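You operate a simulated robot arm through the tools that you are given. There is no shell and no other tool. Be economical: measure what you need, move in short steps, check, and stop when the job is done.

Carry out the task below with a simulated robot arm. There is one attempt and no reset: what you move stays moved.

Task
Bring the basin water to 35 or 40 C, then lay the short glass in it.
Fine: go by the thermometer, stood in the basin by the washer; let none overflow; levers off; thermometer back. Set down upright: thermometer, short glass.
Where things are to end (x, y in the base frame): short glass within 60 mm of [590, 370].

It is judged by the outcome, as a careful person would: the job done as asked, and still so three seconds after it is handed in. It fails if anything else is knocked over, pushed out of place, dropped, spilled or broken.

Robot
A 6-joint arm with a two-finger parallel gripper, fixed in place. Base frame: the origin is at the foot of the arm, x ahead of it, y to its left, z up; the work surface is at about z = 750. Readings come in mm, rad, newtons and seconds.
With the tool pointing down near the work surface it reaches from about 340 to 820 mm from the base axis. Its first joint turns from -2.897 to 2.897 rad. Payload 3.91 kg.
The TCP is the grasp point between the finger pads, 30 mm short of the fingertips. In the tool frame z runs along the fingers and y along their closing line. Largest opening 110 mm; finger width 20, thickness 10; the body of the gripper, 48 by 112 mm, starts 55 mm behind the TCP.
Orientation is told as [roll, pitch, yaw] about the base's x, y, z axes, in that order, counted from this pose: with the fingers straight down and closing along the base's y, the tool's x points along the base's -x, its y along +y and its z along -z.

Tools
- The arm moves only by the tool move_arm. Its argument "targets" is one flat list of numbers, 6 for each row, row after row: the shift along the tool's x, y, z in units of 20 mm (1.0 is 20 mm), then the turn, a rotation vector about the tool's x, y, z in units of 6 degrees (1.0 is 6 degrees). In form: [dx, dy, dz, ax, ay, az, dx, dy, dz, ax, ay, az, ...]. A call has 1 to 10 rows; each row shifts and turns the commanded pose from where the row before left it, along the tool's axes as they then stand. "gripper" is the gripper command, from -1 (fully open) to 1 (shut), values between in proportion, set as the call begins (left out, the last holds). A call with a number of a shift or a turn outside -1 to 1 is refused whole. Rows are played at 5 a second. More than 50 mm and 0.15 rad between two rows, or a gripper value outside its range, and nothing of the call is played. A pose out of reach is approached as far as the arm can. The call stops where the force on the tool passes 40 N (or 10 N more than at its start, if that is more) or the arm is blocked; 0.2 s more then pass. Each finger travels about 45 mm/s and halts on what it meets, pressing with about 22 N; the grip force reading is that of the motor and also rises with nothing between the fingers. The clock runs only during rows and for 0.2 s after the last one: add rows that do not move to give the fingers time. The reply holds the time, the measured pose of the TCP, the force on the tool along the base axes, the opening and the grip force, in the units named above and with some noise, with the torque about the TCP (base axes, N m) and any sound that the robot's microphone picked up.
- Cameras (640 x 400 px; columns grow to the right, rows downward): "scene" is fixed at [399.7, 500.1, 1745.8]; the picture's right is [-1.00, -0.00, 0.00], its down [-0.00, 0.74, -0.67] and it looks along [0.00, -0.67, -0.74] (base axes); focal length 214 px, centre (320, 200). "wrist" rides on the gripper at [77, 7, -114] in the tool frame; the picture's right is [-0.09, 1.00, 0.00], its down [-0.80, -0.07, -0.59] and it looks along [-0.59, -0.05, 0.80] (tool axes); focal length 270 px, centre (320, 200). There is no depth. A picture from a camera that has moved, and an enlarged one, comes with that camera's place and axes in the base frame and with its lens.
- snapshot(camera): a new picture of that camera. No time passes.
- move_column(by): slides the trunk up (or, below 0, down) by that many mm; the arm rides with it, the base frame stays. It gives what a move gives, with no picture.
- close_up(camera, box): a new picture of the part [left, top, right, bottom] of that camera's present view, enlarged. No time passes.
- close_job(): hands the job in; it is judged then, once.

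Go step by step. Nothing tells you positions but the pictures and the camera data: compare them with the known pose of the tool, close in by small moves and look again before you grip or let go. The budget is 120 turns and 84 pictures, counting those below and the enlarged ones. Unless the task says otherwise, let go and move clear before handing in, and close with one line.

The tools are called after "Call:" as a command line: name --argument value ..., lists and objects as JSON in quotes. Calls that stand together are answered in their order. move_arm: Moves the arm, as the interface text tells. Its arguments: {"type":"object","properties":{"targets":{"type":"array","items":{"type":"number"}},"gripper":{"type":"number"}},"required":["targets"]} The other tools are called the same way: move_column (by) slides the trunk up or down; snapshot (camera) takes a picture; close_up (camera, box) takes an enlarged picture of a part of a camera's view; close_job () hands the job in.

At the start:

```text
clock: 0.0
ee_pos: [424.3, 64.7, 1472.1]
tcp_rot: [-0.001, 0.001, 0.0]
force: [-0.1, 0.2, 0.1]
torque: [-0.01, 0.01, -0.01]
width: 110.1
gripper_force: 0.1
trunk travel left (down, up): [-550.0, 60.0]
```

scene: 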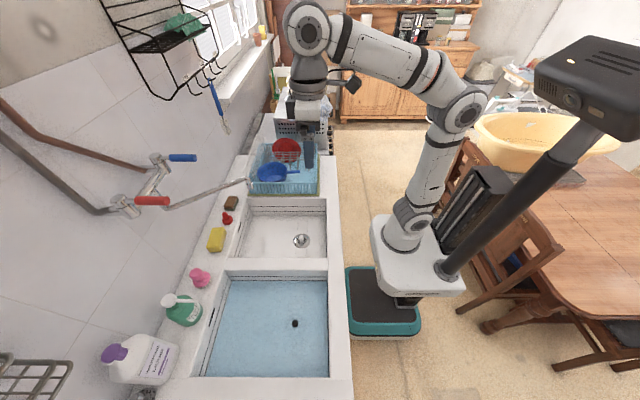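
wrist: 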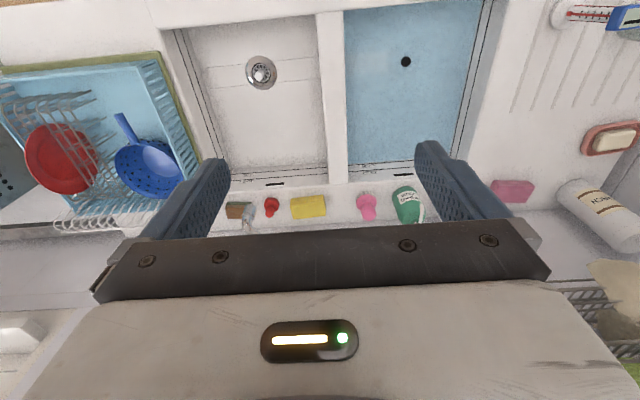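

I see two sinks, a wall mixer with a red and a blue lever, and the thermometer off to the +y side. First I look more closely.

Call:
close_up --camera "scene" --box '[80, 120, 360, 400]'

Call:
close_up --camera "wrist" --box '[320, 0, 640, 240]'

Call:
close_up --camera "scene" --box '[0, 60, 320, 260]'

```text
1.43 times, centred on (220, 260) of scene
camera zoom: at [399.7, 500.1, 1745.8], right [-1.0, 0.0, 0.0], down [0.0, 0.74, -0.67], along [0.0, -0.67, -0.74], focal length 306 px, centre (463, 114)
```

zoom: 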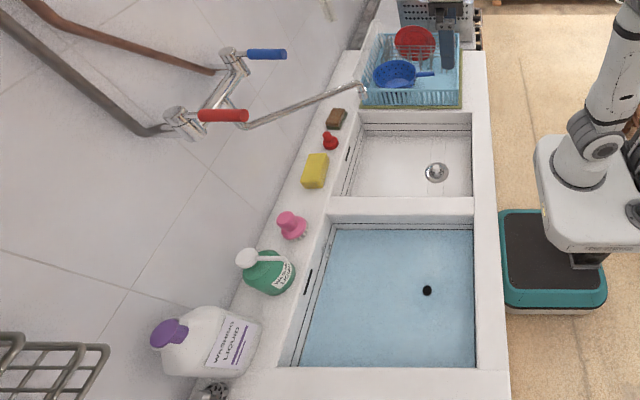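

```text
1.67 times, centred on (480, 120) of wrist
camera zoom: at [347.3, 70.9, 1585.9], right [0.09, 1.0, 0.0], down [0.8, -0.07, 0.59], along [0.59, -0.05, -0.8], focal length 450 px, centre (53, 333)
```

zoom: 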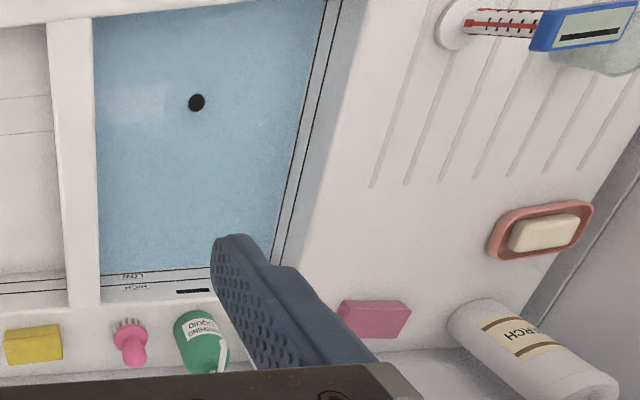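

```text
2.00 times, centred on (160, 160) of scene
camera zoom: at [399.7, 500.1, 1745.8], right [-1.0, 0.0, 0.0], down [0.0, 0.74, -0.67], along [0.0, -0.67, -0.74], focal length 429 px, centre (640, 280)
```

zoom: 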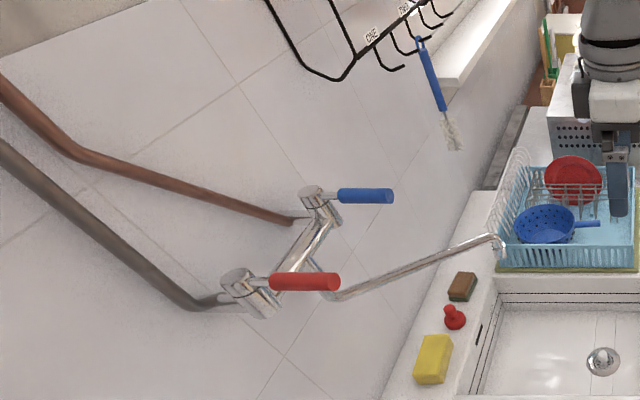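

The thermometer sits on the drainboard at larger y. I move the arm towards +y, pulling back a little, to see that side.

Call:
move_arm --targets '[0, 1, 0, 0, 0, 0, 0, 1, 0, 0, 0, 0, 0, 1, 0, 0, 0, 0, 0, 1, 0, 0, 0, 0, 0, 1, 0, 0, 0, 0, 0, 1, 0, 0, 0, 0, 0, 1, 0, 0, 0, 0, 0, 1, 0, 0, 0, 0, 0, 1, 0, 0, 0, 0, 0, 1, 0, 0, 0, 0]'

Call:
move_arm --targets '[0, 1, 0, 0, 0, 0, 0, 1, 0, 0, 0, 0, 0, 1, 0, 0, 0, 0, 0, 1, 0, 0, 0, 0, 0, 1, 0, 0, 0, 0, 0, 1, 0, 0, 0, 0, 0, 1, 0, 0, 0, 0, 0, 1, 0, 0, 0, 0, 0, 1, 0, 0, 0, 0, 0, 1, 0, 0, 0, 0]'

Call:
snapshot --camera "wrist"

Call:
snapshot --camera "scene"

```text
clock: 2.2
ee_pos: [426.4, 267.3, 1472.1]
tcp_rot: [0.001, 0.0, -0.003]
force: [-0.1, 0.1, 0.6]
torque: [0.01, 0.01, 0.05]
width: 110.1
gripper_force: 0.0
trunk travel left (down, up): [-550.0, 60.0]
```

```text
clock: 4.4
ee_pos: [408.2, 445.0, 1429.8]
tcp_rot: [0.002, 0.001, 0.0]
force: [0.3, 0.4, -0.3]
torque: [-0.05, -0.01, -0.06]
width: 110.0
gripper_force: 0.1
out of reach, approached as far as the arm can: row 4, 5, 6, 7, 8, 9, 10
trunk travel left (down, up): [-550.0, 60.0]
```

```text
78 pictures are left
camera wrist: at [330.9, 451.0, 1543.6], right [0.09, 1.0, 0.0], down [0.8, -0.07, 0.6], along [0.59, -0.05, -0.8], focal length 270 px, centre (320, 200)
```

wrist: 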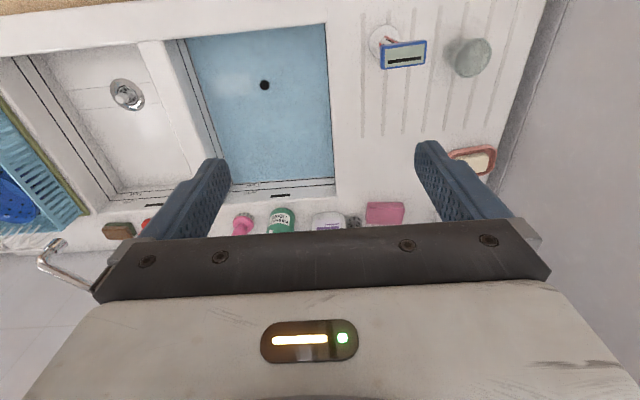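

```text
77 pictures are left
```

scene: 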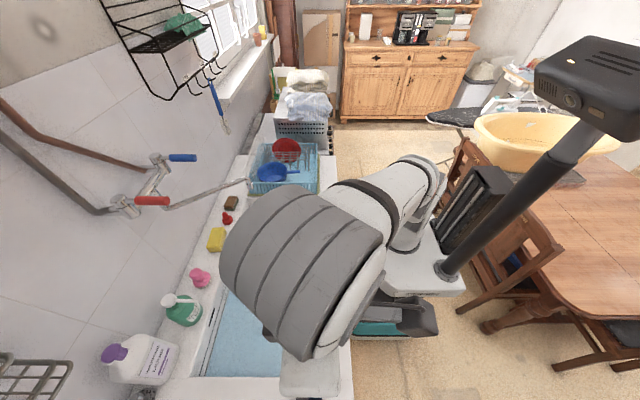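

I zoom on the thermometer and the glass on the drainboard.

Call:
close_up --camera "wrist" --box '[330, 0, 530, 125]'

Call:
close_up --camera "wrist" --box '[160, 20, 400, 240]'

Call:
close_up --camera "scene" --box '[200, 40, 360, 140]'

```text
3.20 times, centred on (430, 62) of wrist
camera zoom: at [330.9, 451.0, 1543.6], right [0.09, 1.0, 0.0], down [0.8, -0.07, 0.6], along [0.59, -0.05, -0.8], focal length 865 px, centre (-32, 640)
```

zoom: 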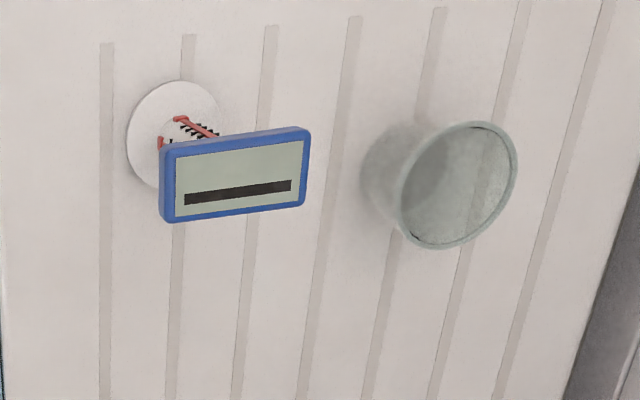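

```text
1.82 times, centred on (280, 130) of wrist
camera zoom: at [330.9, 451.0, 1543.6], right [0.09, 1.0, 0.0], down [0.8, -0.07, 0.6], along [0.59, -0.05, -0.8], focal length 491 px, centre (393, 327)
```

zoom: 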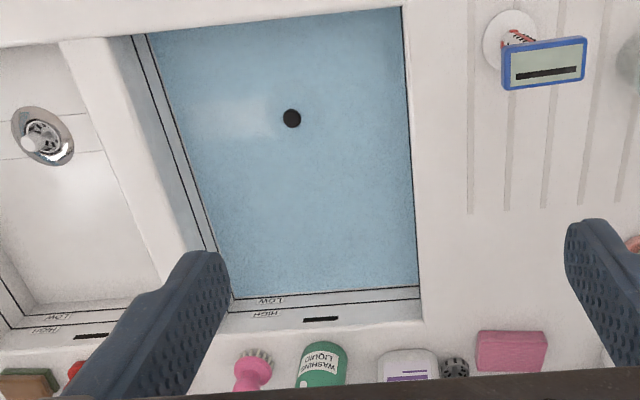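

```text
4.00 times, centred on (280, 90) of scene
camera zoom: at [399.7, 500.1, 1745.8], right [-1.0, 0.0, 0.0], down [0.0, 0.74, -0.67], along [0.0, -0.67, -0.74], focal length 858 px, centre (480, 640)
```

zoom: 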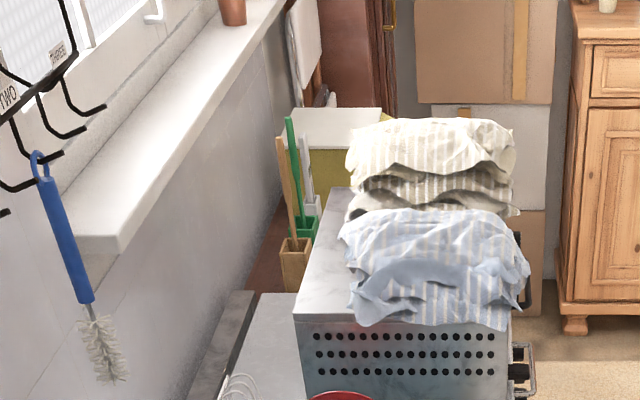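

The thermometer stands at about (427, 607) and a frosted glass at about (470, 800), if both are on the drainboard. I lower the trunk for a closer look.

Call:
move_column --by -330

Call:
snapshot --camera "wrist"

```text
clock: 7.7
ee_pos: [407.3, 444.3, 1101.2]
tcp_rot: [0.002, -0.003, 0.001]
force: [-0.3, -0.1, 0.8]
torque: [0.01, 0.04, 0.02]
width: 110.2
gripper_force: 0.1
trunk travel left (down, up): [-220.0, 390.0]
```

```text
73 pictures are left
camera wrist: at [330.5, 450.1, 1214.2], right [0.09, 1.0, 0.0], down [0.8, -0.07, 0.6], along [0.59, -0.05, -0.8], focal length 270 px, centre (320, 200)
```

wrist: 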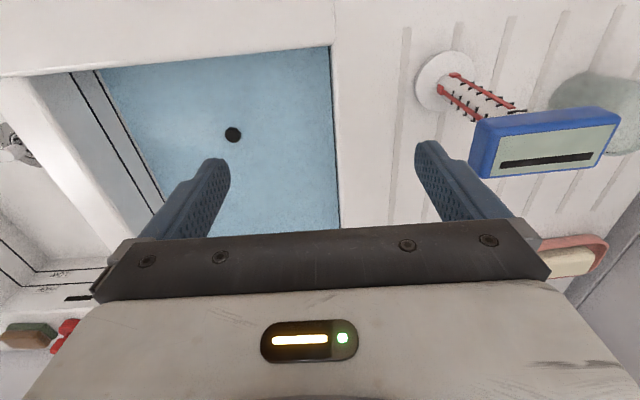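

The counter seems to be near z 915 with the basin floor near 750. I shift to face the thermometer from the -x side.

Call:
move_arm --targets '[1, 1, 0, 0, 0, 0, 1, 1, 0, 0, 0, 0, 1, 1, 0, 0, 0, 0, 1, 1, 0, 0, 0, 0, 1, 1, 0, 0, 0, 0, 1, 1, 0, 0, 0, 0]'

Call:
snapshot --camera "wrist"

```text
clock: 9.1
ee_pos: [279.3, 547.4, 1079.3]
tcp_rot: [0.004, -0.001, -0.002]
force: [0.7, 0.1, 0.5]
torque: [0.0, 0.03, 0.01]
width: 110.2
gripper_force: 0.0
out of reach, approached as far as the arm can: row 2, 3, 4, 5, 6
trunk travel left (down, up): [-220.0, 390.0]
```

```text
72 pictures are left
camera wrist: at [202.3, 552.1, 1194.1], right [0.09, 1.0, 0.0], down [0.8, -0.07, 0.6], along [0.59, -0.05, -0.8], focal length 270 px, centre (320, 200)
```

wrist: 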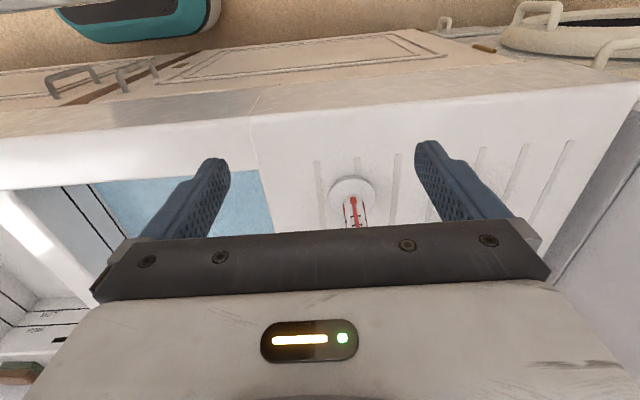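

The washer is at the +y end, so the large water-filled basin is the one meant. The reach is better with the trunk raised and the arm lower, so I swap the two.

Call:
move_column --by 330

Call:
move_arm --targets '[0, 0, 1, 0, 0, 0, 0, 0, 1, 0, 0, 0, 0, 0, 1, 0, 0, 0, 0, 0, 1, 0, 0, 0, 0, 0, 1, 0, 0, 0, 0, 0, 1, 0, 0, 0, 0, 0, 1, 0, 0, 0, 0, 0, 1, 0, 0, 0, 0, 0, 1, 0, 0, 0, 0, 0, 1, 0, 0, 0]'

Call:
move_arm --targets '[0, 0, 1, 0, 0, 0, 0, 0, 1, 0, 0, 0, 0, 0, 1, 0, 0, 0, 0, 0, 1, 0, 0, 0, 0, 0, 1, 0, 0, 0]'

Call:
snapshot --camera "wrist"

```text
clock: 12.3
ee_pos: [279.0, 548.0, 1409.7]
tcp_rot: [0.004, -0.002, 0.001]
force: [-0.4, 0.0, 0.2]
torque: [-0.01, -0.03, 0.0]
width: 110.4
gripper_force: 0.0
trunk travel left (down, up): [-550.0, 60.0]
```

```text
clock: 14.5
ee_pos: [278.8, 548.5, 1210.1]
tcp_rot: [0.003, -0.003, -0.001]
force: [0.0, 0.2, -0.3]
torque: [-0.02, 0.04, -0.02]
width: 110.1
gripper_force: 0.1
trunk travel left (down, up): [-550.0, 60.0]
```

```text
clock: 15.7
ee_pos: [279.1, 546.8, 1109.0]
tcp_rot: [0.002, -0.002, 0.0]
force: [0.5, 0.6, 0.3]
torque: [0.01, 0.01, 0.0]
width: 109.8
gripper_force: 0.1
trunk travel left (down, up): [-550.0, 60.0]
```

```text
71 pictures are left
camera wrist: at [202.0, 551.1, 1223.0], right [0.09, 1.0, 0.0], down [0.8, -0.07, 0.6], along [0.59, -0.05, -0.8], focal length 270 px, centre (320, 200)
```

wrist: 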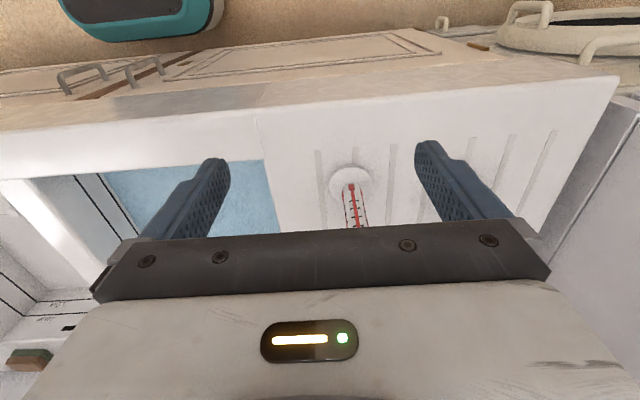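

The thermometer foot is near (404, 573), with the head centre around z 1073. I rise and move over it, looking down at it.

Call:
move_column --by 60

Call:
move_arm --targets '[-1, 0, 0, 0, 0, 0, -1, 0, 0, 0, 0, 0, -1, 0, 0, 0, 0, 0]'

Call:
snapshot --camera "wrist"

```text
clock: 16.7
ee_pos: [280.6, 546.1, 1169.6]
tcp_rot: [0.005, -0.002, 0.0]
force: [-0.2, 0.6, 0.3]
torque: [0.0, 0.02, -0.01]
width: 109.9
gripper_force: 0.0
trunk travel left (down, up): [-610.0, 0.0]
```

```text
clock: 17.5
ee_pos: [340.5, 548.2, 1168.1]
tcp_rot: [0.004, -0.001, -0.002]
force: [0.0, 1.1, -0.5]
torque: [-0.03, 0.02, -0.01]
width: 110.1
gripper_force: 0.1
trunk travel left (down, up): [-610.0, 0.0]
```

```text
70 pictures are left
camera wrist: at [262.8, 553.0, 1281.6], right [0.09, 1.0, 0.0], down [0.8, -0.07, 0.6], along [0.59, -0.05, -0.8], focal length 270 px, centre (320, 200)
```

wrist: 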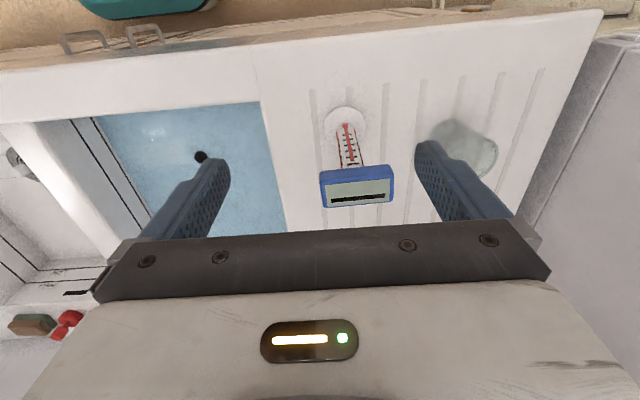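

The head is at about (405, 575), 67 mm wide along y, so I go over it and descend with fingers on either side.

Call:
move_arm --targets '[-1, 0.45, 0, 0, 0, 0, -1, 0.45, 0, 0, 0, 0, -1, 0.45, 0, 0, 0, 0, -0.2, 0, 0, 0, 0, 0]'

Call:
snapshot --camera "wrist"

```text
clock: 18.5
ee_pos: [404.1, 572.5, 1169.8]
tcp_rot: [0.004, -0.003, 0.0]
force: [0.3, -0.7, 0.7]
torque: [0.01, -0.02, -0.04]
width: 110.1
gripper_force: 0.0
trunk travel left (down, up): [-610.0, 0.0]
```

```text
69 pictures are left
camera wrist: at [326.4, 578.0, 1283.8], right [0.09, 1.0, 0.0], down [0.8, -0.07, 0.6], along [0.59, -0.05, -0.8], focal length 270 px, centre (320, 200)
```

wrist: 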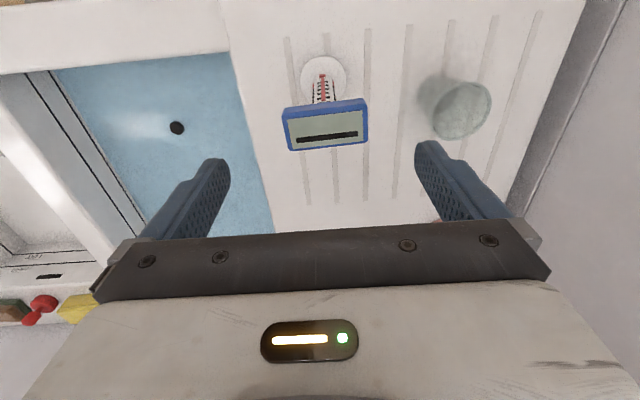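

Head centre triangulates to (408, 575, 1066), aligned with y. I descend about 100 mm.

Call:
move_arm --targets '[-0.2, 0.15, 1, 0, 0, 0, 0, 0, 1, 0, 0, 0, 0, 0, 1, 0, 0, 0, 0, 0, 1, 0, 0, 0, 0, 0, 0.9, 0, 0, 0]'

Call:
snapshot --camera "wrist"

```text
clock: 19.7
ee_pos: [408.2, 577.0, 1068.2]
tcp_rot: [0.003, -0.003, -0.001]
force: [-0.1, 0.8, 0.3]
torque: [0.01, 0.0, 0.02]
width: 110.0
gripper_force: 0.1
trunk travel left (down, up): [-610.0, 0.0]
```

```text
68 pictures are left
camera wrist: at [330.9, 582.9, 1182.8], right [0.09, 1.0, 0.0], down [0.8, -0.07, 0.6], along [0.59, -0.05, -0.8], focal length 270 px, centre (320, 200)
```

wrist: 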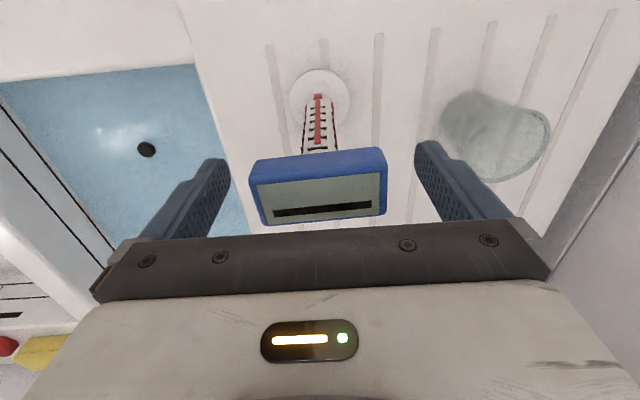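

The head is centred between the fingers, so I close.

Call:
move_arm --targets '[0, 0, 0, 0, 0, 0, 0, 0, 0, 0, 0, 0, 0, 0, 0, 0, 0, 0, 0, 0, 0, 0, 0, 0, 0, 0, 0, 0, 0, 0]' --gripper 1

```text
clock: 20.9
ee_pos: [408.1, 576.9, 1068.6]
tcp_rot: [0.003, -0.002, 0.001]
force: [-0.2, -1.3, -0.3]
torque: [-0.07, 0.05, -0.01]
width: 70.5
gripper_force: 22.2
trunk travel left (down, up): [-610.0, 0.0]
```

Held (width 70.5). I lift 60 mm and carry it over the basin to about (470, 390).

Call:
move_arm --targets '[0, 0, -1, 0, 0, 0, 0, 0, -1, 0, 0, 0, 0, 0, -1, 0, 0, 0, -0.3, -0.9, 0, 0, 0, 0, -0.3, -0.9, 0, 0, 0, 0, -0.3, -0.9, 0, 0, 0, 0, -0.3, -0.9, 0, 0, 0, 0, -0.3, -0.9, 0, 0, 0, 0, -0.3, -0.9, 0, 0, 0, 0, -0.3, -0.9, 0, 0, 0, 0]'

Call:
move_arm --targets '[-0.3, -1, 0, 0, 0, 0, -0.3, -1, 0, 0, 0, 0, -0.3, -1, 0, 0, 0, 0]'

Call:
snapshot --camera "wrist"

Call:
snapshot --camera "scene"

```text
clock: 23.1
ee_pos: [448.8, 449.1, 1131.5]
tcp_rot: [0.005, -0.002, 0.0]
force: [0.5, -0.2, -2.3]
torque: [-0.01, 0.02, 0.01]
width: 70.3
gripper_force: 21.7
trunk travel left (down, up): [-610.0, 0.0]
```

```text
clock: 23.9
ee_pos: [466.8, 389.6, 1130.3]
tcp_rot: [0.003, -0.004, -0.001]
force: [0.4, -0.6, -2.5]
torque: [-0.02, 0.04, -0.07]
width: 70.6
gripper_force: 22.2
trunk travel left (down, up): [-610.0, 0.0]
```

```text
67 pictures are left
camera wrist: at [389.9, 394.9, 1245.3], right [0.09, 1.0, 0.0], down [0.8, -0.07, 0.6], along [0.59, -0.05, -0.8], focal length 270 px, centre (320, 200)
```

wrist: 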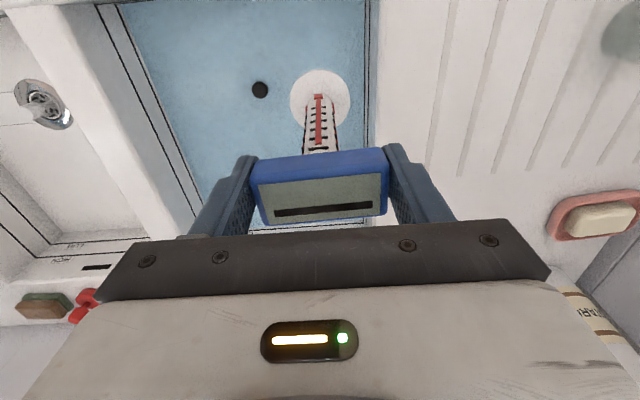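

```text
66 pictures are left
```

scene: 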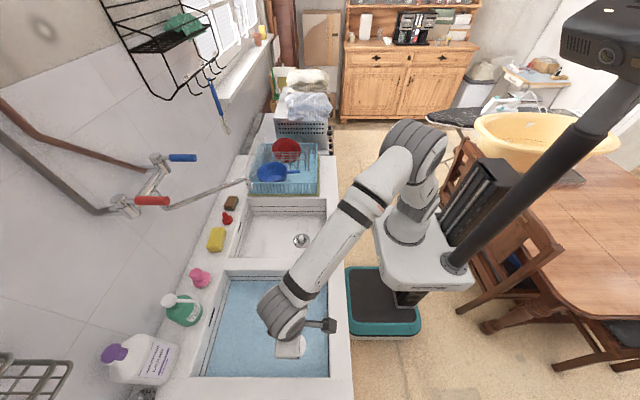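

The foot is over the water, but I shift 30 mm away from the right wall first, then descend in stages.

Call:
move_arm --targets '[-0.2, -0.75, 0, 0, 0, 0, 0, -0.75, 0, 0, 0, 0, 0, 0, 1, 0, 0, 0, 0, 0, 1, 0, 0, 0, 0, 0, 1, 0, 0, 0, 0, 0, 1, 0, 0, 0, 0, 0, 1, 0, 0, 0, 0, 0, 1, 0, 0, 0, 0, 0, 1, 0, 0, 0]'

Call:
snapshot --camera "wrist"

```text
clock: 25.9
ee_pos: [471.2, 358.3, 991.8]
tcp_rot: [0.004, 0.0, -0.001]
force: [1.0, 0.5, -2.3]
torque: [-0.02, 0.01, 0.01]
width: 70.1
gripper_force: 21.8
trunk travel left (down, up): [-610.0, 0.0]
```

```text
65 pictures are left
camera wrist: at [393.3, 363.8, 1105.0], right [0.09, 1.0, 0.0], down [0.8, -0.07, 0.6], along [0.59, -0.05, -0.8], focal length 270 px, centre (320, 200)
```

wrist: 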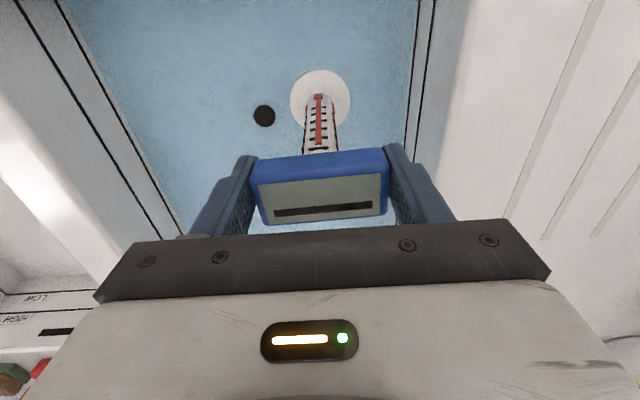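

Clear of the walls; I continue down, slower near the floor.

Call:
move_arm --targets '[0, 0, 1, 0, 0, 0, 0, 0, 1, 0, 0, 0, 0, 0, 0.5, 0, 0, 0, 0, 0, 0.25, 0, 0, 0, 0, 0, 0.25, 0, 0, 0, 0, 0, 0.25, 0, 0, 0, 0, 0, 0.25, 0, 0, 0]'

Call:
snapshot --camera "wrist"

```text
clock: 27.5
ee_pos: [471.2, 360.5, 921.5]
tcp_rot: [0.003, -0.003, 0.001]
force: [-0.9, 0.2, -2.2]
torque: [0.04, -0.01, 0.02]
width: 70.4
gripper_force: 22.2
trunk travel left (down, up): [-610.0, 0.0]
```

```text
64 pictures are left
camera wrist: at [393.9, 366.2, 1035.8], right [0.09, 1.0, 0.0], down [0.8, -0.07, 0.6], along [0.59, -0.05, -0.8], focal length 270 px, centre (320, 200)
```

wrist: 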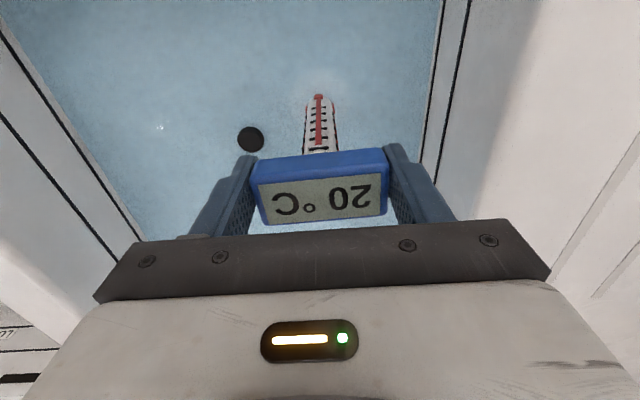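

It reads 20 °C in the water. I lower gently until it touches the floor.

Call:
move_arm --targets '[0, 0, 0.2, 0, 0, 0, 0, 0, 0.2, 0, 0, 0, 0, 0, 0.2, 0, 0, 0, 0, 0, 0.2, 0, 0, 0]'

```text
clock: 28.5
ee_pos: [471.4, 360.6, 905.5]
tcp_rot: [0.005, -0.005, 0.0]
force: [0.8, 6.9, 18.9]
torque: [0.28, -0.12, 0.03]
width: 69.7
gripper_force: 21.7
trunk travel left (down, up): [-610.0, 0.0]
```

Contact at z ≈ 906. I relieve slightly, release and rise.

Call:
move_arm --targets '[0, 0, -0.05, 0, 0, 0]'

Call:
move_arm --targets '[0, 0, 0, 0, 0, 0, 0, 0, 0, 0, 0, 0, 0, 0, 0, 0, 0, 0, 0, 0, 0, 0, 0, 0]' --gripper -1

Call:
move_arm --targets '[0, 0, -1, 0, 0, 0, 0, 0, -1, 0, 0, 0, 0, 0, -1, 0, 0, 0, 0, 0, -1, 0, 0, 0, 0, 0, -1, 0, 0, 0, 0, 0, -1, 0, 0, 0, 0, 0, -1, 0, 0, 0, 0, 0, -1, 0, 0, 0, 0, 0, -1, 0, 0, 0, 0, 0, -1, 0, 0, 0]'

Call:
snapshot --camera "wrist"

```text
clock: 28.9
ee_pos: [472.5, 359.8, 906.8]
tcp_rot: [0.005, -0.004, 0.0]
force: [1.5, 6.1, 17.5]
torque: [0.4, -0.33, 0.08]
width: 69.8
gripper_force: 21.5
trunk travel left (down, up): [-610.0, 0.0]
```

```text
clock: 29.9
ee_pos: [472.6, 361.0, 905.6]
tcp_rot: [0.004, -0.001, 0.002]
force: [0.2, -0.2, -0.1]
torque: [0.05, 0.0, -0.03]
width: 110.2
gripper_force: 0.1
trunk travel left (down, up): [-610.0, 0.0]
```

```text
clock: 32.1
ee_pos: [469.9, 358.6, 1105.7]
tcp_rot: [0.003, -0.002, -0.002]
force: [0.2, 0.4, 0.3]
torque: [0.03, 0.04, 0.03]
width: 110.1
gripper_force: 0.0
trunk travel left (down, up): [-610.0, 0.0]
```

```text
63 pictures are left
camera wrist: at [392.8, 363.5, 1219.9], right [0.09, 1.0, 0.0], down [0.8, -0.07, 0.6], along [0.59, -0.05, -0.8], focal length 270 px, centre (320, 200)
```

wrist: 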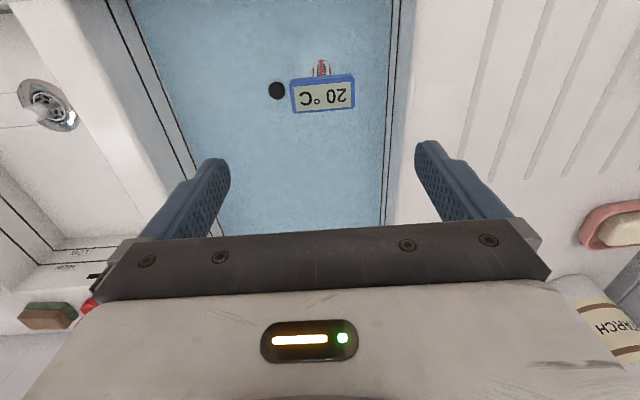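

The thermometer stands in the basin reading 20 °C. Next I look at the mixer: I raise the arm, move it in front, and tilt the tool forward.

Call:
move_arm --targets '[0, -1, -1, 0, 0, 0, 0, -1, -1, 0, 0, 0, 0, -1, -1, 0, 0, 0, 0, -1, -1, 0, 0, 0, 0, -1, -1, 0, 0, 0, 0, -1, -1, 0, 0, 0, 0, -1, -1, 0, 0, 0, 0, -1, -1, 0, 0, 0, 0, -1, -1, 0, 0, 0, 0.5, -1, -1, 0, 0, 0]'

Call:
move_arm --targets '[1, 0, -1, 0, 0, 0, 1, 0, -1, 0, 0, 0, 0, 0, -1, 0, 0, 0, 0, 0, -1, 0, 0, 0, 0, 0, -1, 0, 0, 0]'

Call:
move_arm --targets '[0, 0, 0, 0, -1, 0, 0, 0, 0, 0, -1, 0, 0, 0, 0, 0, -1, 0, 0, 0, 0, 0, -1, 0, 0, 0, 0, 0, -1, 0, 0, 0, 0, 0, -1, 0, 0, 0, 0, 0, -1, 0, 0, 0, 0, 0, -1, 0, 0, 0, 0, 0, -1, 0, 0, 0, 0, 0, -1, 0]'

Call:
snapshot --camera "wrist"

```text
clock: 34.3
ee_pos: [460.8, 158.7, 1306.5]
tcp_rot: [0.003, -0.002, 0.0]
force: [-0.8, 0.0, 0.3]
torque: [0.02, -0.01, 0.0]
width: 109.8
gripper_force: 0.0
trunk travel left (down, up): [-610.0, 0.0]
```

```text
clock: 35.5
ee_pos: [422.6, 155.4, 1404.6]
tcp_rot: [0.004, -0.002, 0.001]
force: [0.9, 0.2, -0.1]
torque: [-0.02, -0.03, 0.02]
width: 110.1
gripper_force: 0.0
trunk travel left (down, up): [-610.0, 0.0]
```

```text
clock: 37.7
ee_pos: [420.7, 159.3, 1405.2]
tcp_rot: [0.009, -1.051, -0.009]
force: [0.2, -1.4, 0.0]
torque: [-0.03, 0.04, 0.01]
width: 110.2
gripper_force: 0.1
trunk travel left (down, up): [-610.0, 0.0]
```

```text
62 pictures are left
camera wrist: at [283.2, 164.4, 1395.0], right [0.04, 1.0, 0.08], down [-0.12, -0.07, 0.99], along [0.99, -0.05, 0.11], focal length 270 px, centre (320, 200)
```

wrist: 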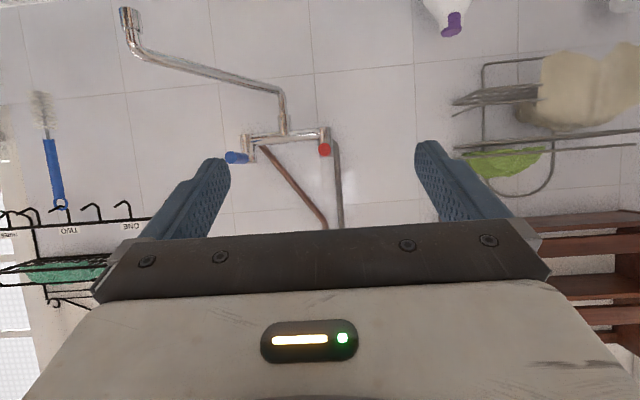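

I get an (inverted) view of the mixer; let me zoom in.

Call:
close_up --camera "wrist" --box '[100, 0, 380, 175]'

```text
2.29 times, centred on (240, 88) of wrist
camera zoom: at [283.2, 164.4, 1395.0], right [0.04, 1.0, 0.08], down [-0.12, -0.07, 0.99], along [0.99, -0.05, 0.11], focal length 618 px, centre (503, 457)
```

zoom: 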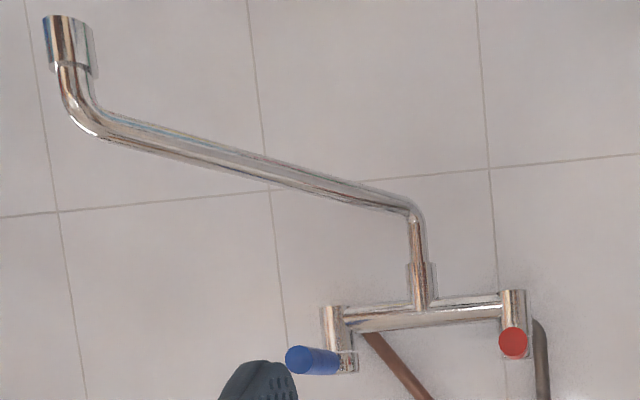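

I triangulate: red lever tip (761, 155, 1362), blue tip (762, −12, 1362), spout pivot (872, 70), spout bend at (669, −97, 1205). I close the fingers and bring them to the −y side of the spout to swing it over the basin.

Call:
move_arm --targets '[0.53, -0.966, 0.305, 0, 0, 0, 0.53, -0.966, 0.305, 0, 0, 0, 0.53, -0.966, 0.305, 0, 0, 0, 0.53, -0.966, 0.305, 0, 0, 0, 0.53, -0.966, 0.305, 0, 0, 0, 0.53, -0.966, 0.305, 0, 0, 0, 0.53, -0.966, 0.305, 0, 0, 0, 0.53, -0.966, 0.305, 0, 0, 0, 0.53, -0.966, 0.305, 0, 0, 0, 0.53, -0.966, 0.305, 0, 0, 0]' --gripper 1

Call:
move_arm --targets '[0.53, -0.966, 0.305, 0, 0, 0, 0.53, -0.966, 0.305, 0, 0, 0, 0.53, -0.966, 0.305, 0, 0, 0, 0.53, -0.966, 0.305, 0, 0, 0, 0.53, -0.966, 0.305, 0, 0, 0, 0.53, -0.966, 0.305, 0, 0, 0]'

Call:
snapshot --camera "wrist"

```text
clock: 39.9
ee_pos: [422.8, 7.8, 1311.0]
tcp_rot: [0.011, -1.039, -0.01]
force: [0.5, -0.3, 0.3]
torque: [-0.01, 0.03, 0.03]
width: 0.0
gripper_force: 21.8
out of reach, approached as far as the arm can: row 8, 9, 10
trunk travel left (down, up): [-610.0, 0.0]
```

```text
clock: 41.3
ee_pos: [423.5, 3.2, 1307.3]
tcp_rot: [0.013, -1.032, -0.004]
force: [0.5, -0.1, -0.5]
torque: [0.02, 0.02, 0.0]
width: 0.0
gripper_force: 21.3
out of reach, approached as far as the arm can: row 1, 2, 3, 4, 5, 6
trunk travel left (down, up): [-610.0, 0.0]
```

```text
60 pictures are left
camera wrist: at [284.9, 7.9, 1299.9], right [0.04, 1.0, 0.08], down [-0.1, -0.08, 0.99], along [0.99, -0.05, 0.09], focal length 270 px, centre (320, 200)
```

wrist: 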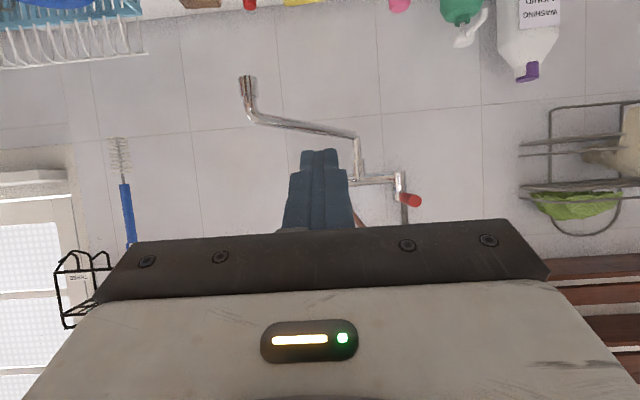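

Too close to the base in that pose; I go outward while moving to −y.

Call:
move_arm --targets '[0, 0, 1, 0, 0, 0, 0, 0, 1, 0, 0, 0, 0, -0.97, 0.73, 0, 0, 0, 0, -0.97, 0.73, 0, 0, 0, 0, -0.97, 0.73, 0, 0, 0, 0, -0.97, 0.73, 0, 0, 0, 0, -0.97, 0.73, 0, 0, 0, 0, -0.97, 0, 0, 0, 0, 0, -0.97, 0, 0, 0, 0, 0, -0.97, 0, 0, 0, 0]'

```text
clock: 43.5
ee_pos: [521.2, -152.3, 1249.4]
tcp_rot: [0.01, -1.048, -0.008]
force: [0.9, 0.6, 0.0]
torque: [-0.03, 0.02, 0.02]
width: 0.0
gripper_force: 21.7
trunk travel left (down, up): [-610.0, 0.0]
```

Call:
move_arm --targets '[-0.266, 0, 0.905, 0, 0, 0, -0.266, 0, 0.905, 0, 0, 0, -0.266, 0, 0.905, 0, 0, 0, -0.266, 0, 0.905, 0, 0, 0, -0.266, 0, 0.905, 0, 0, 0, -0.266, 0, 0.905, 0, 0, 0, -0.266, 0, 0.905, 0, 0, 0, -0.266, 0, 0.905, 0, 0, 0, -0.266, 0, 0.905, 0, 0, 0]'

Call:
snapshot --camera "wrist"

Call:
close_up --camera "scene" --box '[80, 80, 360, 260]'

```text
clock: 45.5
ee_pos: [688.6, -153.3, 1209.2]
tcp_rot: [0.01, -1.048, -0.006]
force: [0.0, 0.1, -0.2]
torque: [0.02, -0.03, -0.05]
width: 0.0
gripper_force: 21.7
trunk travel left (down, up): [-610.0, 0.0]
```

```text
59 pictures are left
camera wrist: at [551.9, -147.2, 1199.2], right [0.04, 1.0, 0.08], down [-0.12, -0.07, 0.99], along [0.99, -0.05, 0.11], focal length 270 px, centre (320, 200)
```

wrist: 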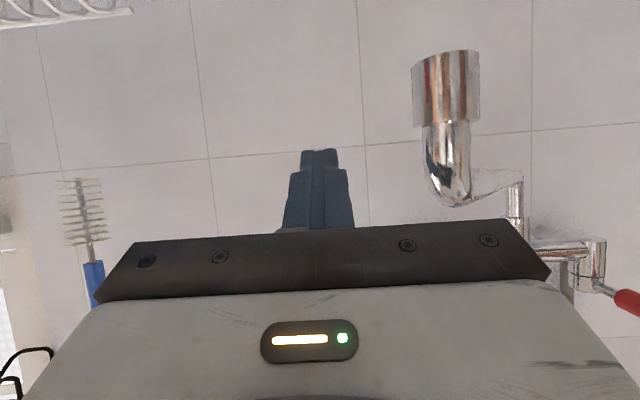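

```text
2.22 times, centred on (220, 170) of scene
camera zoom: at [399.7, 500.1, 1745.8], right [-1.0, 0.0, 0.0], down [0.0, 0.74, -0.67], along [0.0, -0.67, -0.74], focal length 477 px, centre (542, 267)
```

zoom: 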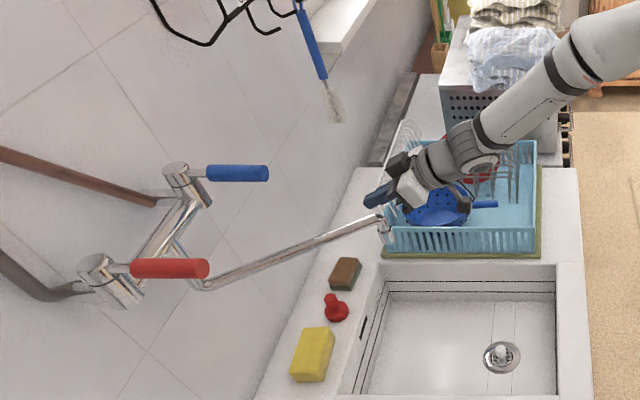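

The fingers sit beside the spout at its height. I push slowly in +y.

Call:
move_arm --targets '[0.1, 0, 0.63, 0, 0, 0, 0, 0.7, 0, 0, 0, 0, 0, 0.7, 0, 0, 0, 0, 0, 0.6, 0, 0, 0, 0, 0, 0.6, 0, 0, 0, 0, 0, 0.6, 0, 0, 0, 0, 0, 0.6, 0, 0, 0, 0, 0, 0.6, 0, 0, 0, 0]'

Call:
snapshot --camera "wrist"

```text
clock: 47.3
ee_pos: [694.1, -63.9, 1204.1]
tcp_rot: [0.008, -1.047, -0.008]
force: [-14.1, -6.7, 1.1]
torque: [0.09, 0.01, 0.58]
width: 0.1
gripper_force: 22.0
trunk travel left (down, up): [-610.0, 0.0]
```

```text
57 pictures are left
camera wrist: at [556.6, -58.3, 1194.2], right [0.05, 1.0, 0.08], down [-0.12, -0.07, 0.99], along [0.99, -0.05, 0.11], focal length 270 px, centre (320, 200)
```

wrist: 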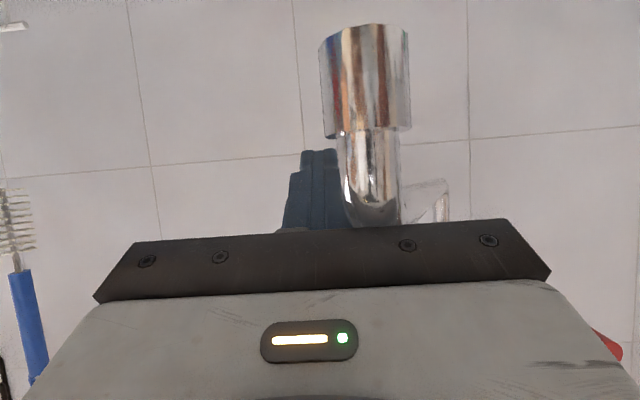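

Contact made and the spout moves; I keep pushing.

Call:
move_arm --targets '[0, 0.7, 0, 0, 0, 0, 0, 0.7, 0, 0, 0, 0, 0, 0.7, 0, 0, 0, 0, 0, 0.7, 0, 0, 0, 0, 0, 0.7, 0, 0, 0, 0, 0, 0.7, 0, 0, 0, 0, 0, 0.7, 0, 0, 0, 0, 0, 0.7, 0, 0, 0, 0, 0, 0.7, 0, 0, 0, 0]'

Call:
close_up --camera "scene" --box '[80, 100, 360, 380]'

```text
clock: 47.8
ee_pos: [689.7, -50.9, 1203.7]
tcp_rot: [0.009, -1.048, -0.012]
force: [-27.0, -10.4, 10.4]
torque: [0.19, 0.44, 1.23]
width: 0.0
gripper_force: 21.8
trunk travel left (down, up): [-610.0, 0.0]
stopped in row 2: the force on the tool passed its limit at 43 N (the readings are from after the stop); the commanded pose is now the measured one
```

```text
1.43 times, centred on (220, 240) of scene
camera zoom: at [399.7, 500.1, 1745.8], right [-1.0, 0.0, 0.0], down [0.0, 0.74, -0.67], along [0.0, -0.67, -0.74], focal length 306 px, centre (463, 143)
```

zoom: 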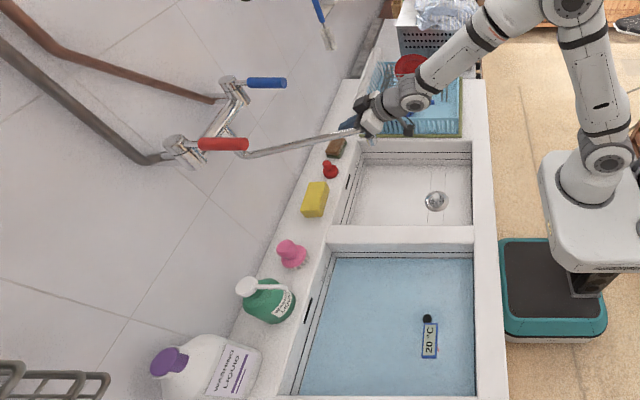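

The scene camera can read the thermometer, which helps. The nozzle swings towards −x and jammed against the gripper body, so I back off in x and follow the nozzle's arc instead.

Call:
move_arm --targets '[0.37, -0.08, -0.9, 0, 0, 0, 0.37, -0.08, -0.9, 0, 0, 0, 0.37, -0.08, -0.9, 0, 0, 0, 0.071, 0.7, -0.124, 0, 0, 0, 0.071, 0.7, -0.124, 0, 0, 0, 0.071, 0.7, -0.124, 0, 0, 0, 0.071, 0.7, -0.124, 0, 0, 0, 0.071, 0.7, -0.124, 0, 0, 0, 0.071, 0.7, -0.124, 0, 0, 0, 0.071, 0.7, -0.124, 0, 0, 0]'

Call:
snapshot --camera "wrist"

```text
clock: 50.0
ee_pos: [613.9, 43.3, 1209.5]
tcp_rot: [0.007, -1.042, -0.007]
force: [-0.3, 0.5, 0.5]
torque: [0.03, 0.03, -0.04]
width: 0.2
gripper_force: 22.1
trunk travel left (down, up): [-610.0, 0.0]
```

```text
55 pictures are left
camera wrist: at [477.7, 49.9, 1201.4], right [0.05, 1.0, 0.08], down [-0.11, -0.07, 0.99], along [0.99, -0.06, 0.11], focal length 270 px, centre (320, 200)
```

wrist: 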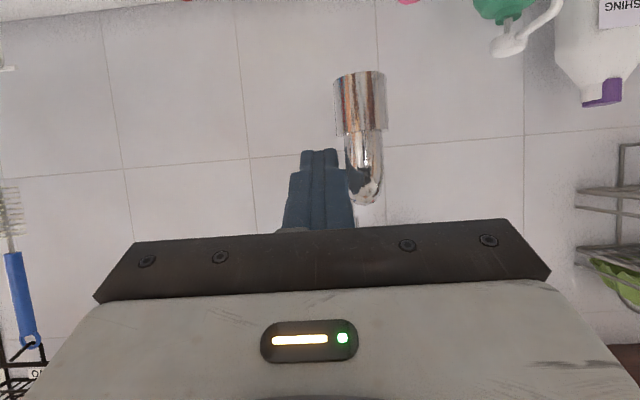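

The spout now points straight out; I continue along the arc to about +39°.

Call:
move_arm --targets '[-0.067, 0.75, 0.115, 0, 0, 0, -0.067, 0.75, 0.115, 0, 0, 0, -0.067, 0.75, 0.115, 0, 0, 0, -0.067, 0.75, 0.115, 0, 0, 0, -0.067, 0.75, 0.115, 0, 0, 0, -0.067, 0.75, 0.115, 0, 0, 0, -0.215, 0.75, 0.372, 0, 0, 0, -0.215, 0.75, 0.372, 0, 0, 0, -0.215, 0.75, 0.372, 0, 0, 0, -0.215, 0.75, 0.372, 0, 0, 0]'

Call:
close_up --camera "scene" --box '[80, 100, 360, 380]'

```text
clock: 52.1
ee_pos: [667.6, 193.4, 1209.2]
tcp_rot: [0.006, -1.043, -0.008]
force: [-0.4, 0.9, -0.7]
torque: [0.0, 0.02, 0.03]
width: 0.0
gripper_force: 21.9
trunk travel left (down, up): [-610.0, 0.0]
```

```text
1.43 times, centred on (220, 240) of scene
camera zoom: at [399.7, 500.1, 1745.8], right [-1.0, 0.0, 0.0], down [0.0, 0.74, -0.67], along [0.0, -0.67, -0.74], focal length 306 px, centre (463, 143)
```

zoom: 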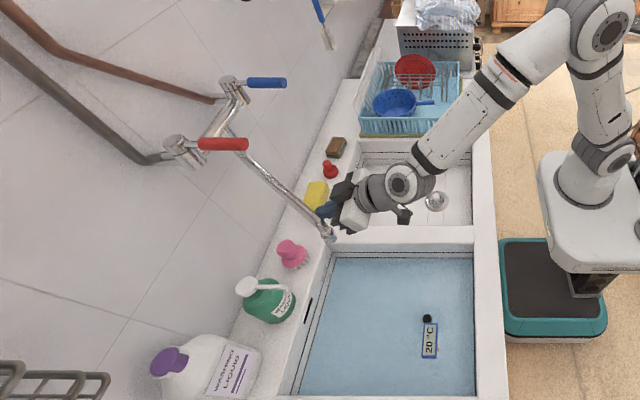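

The spout is now over the big basin at about (661, 231). I back away and line up with the red lever, fingers slightly open to straddle it.

Call:
move_arm --targets '[0.5, -0.33, -0.87, 0, 0, 0, 0.5, -0.33, -0.87, 0, 0, 0, 0.5, -0.33, -0.87, 0, 0, 0, -0.945, -0.14, -0.55, 0, 0, 0, -0.945, -0.14, -0.55, 0, 0, 0, -0.945, -0.14, -0.55, 0, 0, 0, -0.945, -0.14, -0.55, 0, 0, 0, -0.945, -0.14, -0.55, 0, 0, 0, -0.945, -0.14, -0.55, 0, 0, 0, -0.945, -0.14, -0.55, 0, 0, 0]' --gripper 0.0

Call:
snapshot --camera "wrist"

```text
clock: 54.4
ee_pos: [607.8, 153.2, 1362.6]
tcp_rot: [0.006, -1.045, -0.007]
force: [-0.4, -0.3, 0.5]
torque: [-0.01, -0.02, -0.02]
width: 54.9
gripper_force: 0.1
trunk travel left (down, up): [-610.0, 0.0]
```

```text
53 pictures are left
camera wrist: at [470.3, 160.0, 1354.0], right [0.05, 1.0, 0.08], down [-0.11, -0.07, 0.99], along [0.99, -0.06, 0.11], focal length 270 px, centre (320, 200)
```

wrist: 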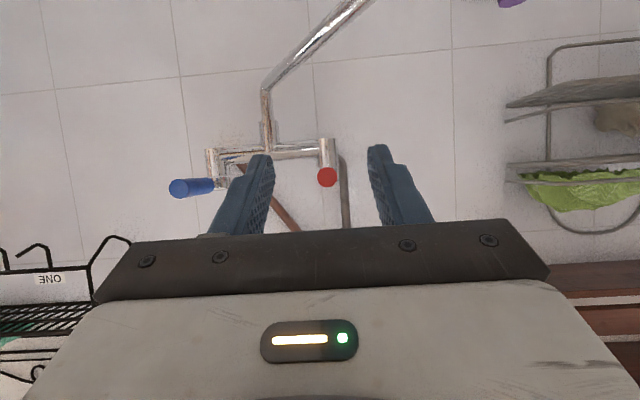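

Red tip lies at y≈152, z≈1363, nicely between the fingers. I go forward to straddle it.

Call:
move_arm --targets '[-0.525, 0, 0.9, 0, 0, 0, -0.525, 0, 0.9, 0, 0, 0, -0.525, 0, 0.9, 0, 0, 0, -0.525, 0, 0.9, 0, 0, 0, -0.525, 0, 0.9, 0, 0, 0, -0.525, 0, 0.9, 0, 0, 0, -0.525, 0, 0.9, 0, 0, 0, -0.525, 0, 0.9, 0, 0, 0]'

Call:
snapshot --camera "wrist"

Call:
close_up --camera "scene" --box '[80, 100, 360, 380]'

```text
clock: 56.1
ee_pos: [776.8, 155.2, 1361.6]
tcp_rot: [0.007, -1.042, -0.009]
force: [0.2, 0.0, 0.5]
torque: [0.02, 0.01, 0.01]
width: 55.1
gripper_force: 0.1
trunk travel left (down, up): [-610.0, 0.0]
```

```text
52 pictures are left
camera wrist: at [639.6, 161.4, 1353.6], right [0.05, 1.0, 0.08], down [-0.11, -0.07, 0.99], along [0.99, -0.06, 0.11], focal length 270 px, centre (320, 200)
```

wrist: 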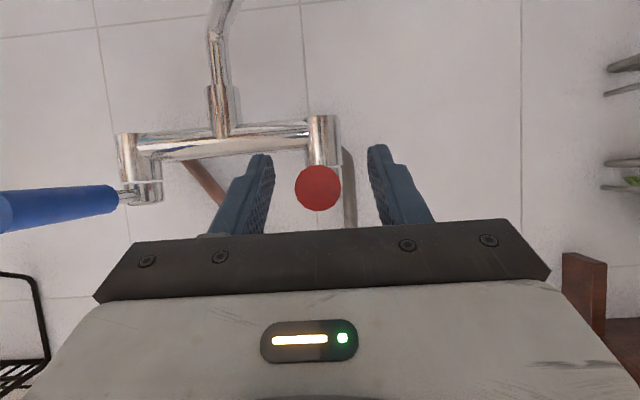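

```text
1.43 times, centred on (220, 240) of scene
camera zoom: at [399.7, 500.1, 1745.8], right [-1.0, 0.0, 0.0], down [0.0, 0.74, -0.67], along [0.0, -0.67, -0.74], focal length 306 px, centre (463, 143)
```

zoom: 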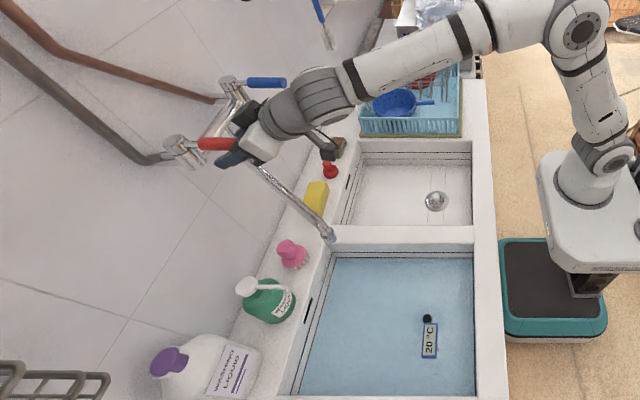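

Straddling. I nudge towards +y a little and listen.

Call:
move_arm --targets '[0, 0.4, 0, 0, 0, 0, 0, 0.4, 0, 0, 0, 0, 0, 0.4, 0, 0, 0, 0, 0, 0.4, 0, 0, 0, 0]'

```text
clock: 57.1
ee_pos: [777.0, 185.1, 1363.5]
tcp_rot: [0.007, -1.044, -0.009]
force: [0.0, 0.3, 0.8]
torque: [0.02, 0.02, 0.01]
width: 55.0
gripper_force: 0.0
trunk travel left (down, up): [-610.0, 0.0]
```

Call:
snapshot --camera "wrist"

```text
50 pictures are left
camera wrist: at [638.8, 192.5, 1354.0], right [0.05, 1.0, 0.08], down [-0.11, -0.07, 0.99], along [0.99, -0.06, 0.11], focal length 270 px, centre (320, 200)
```

wrist: 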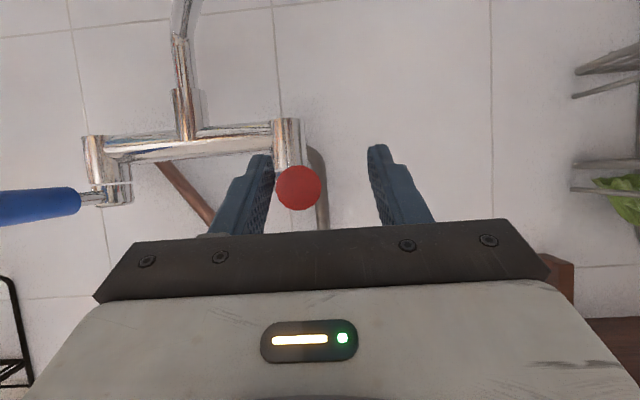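

The lever moved about 13° to +y. I check whether water runs.

Call:
close_up --camera "scene" --box '[120, 160, 340, 380]'

```text
1.82 times, centred on (230, 270) of scene
camera zoom: at [399.7, 500.1, 1745.8], right [-1.0, 0.0, 0.0], down [0.0, 0.74, -0.67], along [0.0, -0.67, -0.74], focal length 390 px, centre (484, 73)
```

zoom: 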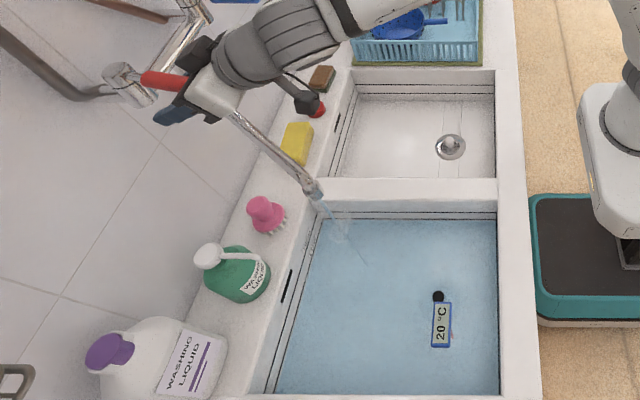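

A thin stream runs into the basin. I open further and wait, then read.

Call:
move_arm --targets '[0, 0.5, 0, 0, 0, 0, 0, 0.5, 0, 0, 0, 0, 0, 0.5, 0, 0, 0, 0, 0, 0.5, 0, 0, 0, 0, 0, 0, 0, 0, 0, 0, 0, 0, 0, 0, 0, 0, 0, 0, 0, 0, 0, 0, 0, 0, 0, 0, 0, 0, 0, 0, 0, 0, 0, 0, 0, 0, 0, 0, 0, 0]'

Call:
close_up --camera "scene" --box '[160, 200, 340, 380]'

```text
clock: 59.4
ee_pos: [775.5, 225.2, 1363.6]
tcp_rot: [0.008, -1.043, -0.008]
force: [-0.2, 0.5, -0.5]
torque: [0.03, 0.02, -0.01]
width: 54.9
gripper_force: 0.1
trunk travel left (down, up): [-610.0, 0.0]
```

```text
2.22 times, centred on (250, 290) of scene
camera zoom: at [399.7, 500.1, 1745.8], right [-1.0, 0.0, 0.0], down [0.0, 0.74, -0.67], along [0.0, -0.67, -0.74], focal length 477 px, centre (476, 0)
```

zoom: 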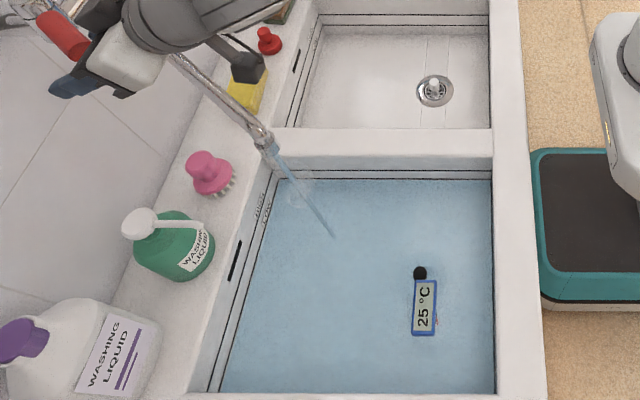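

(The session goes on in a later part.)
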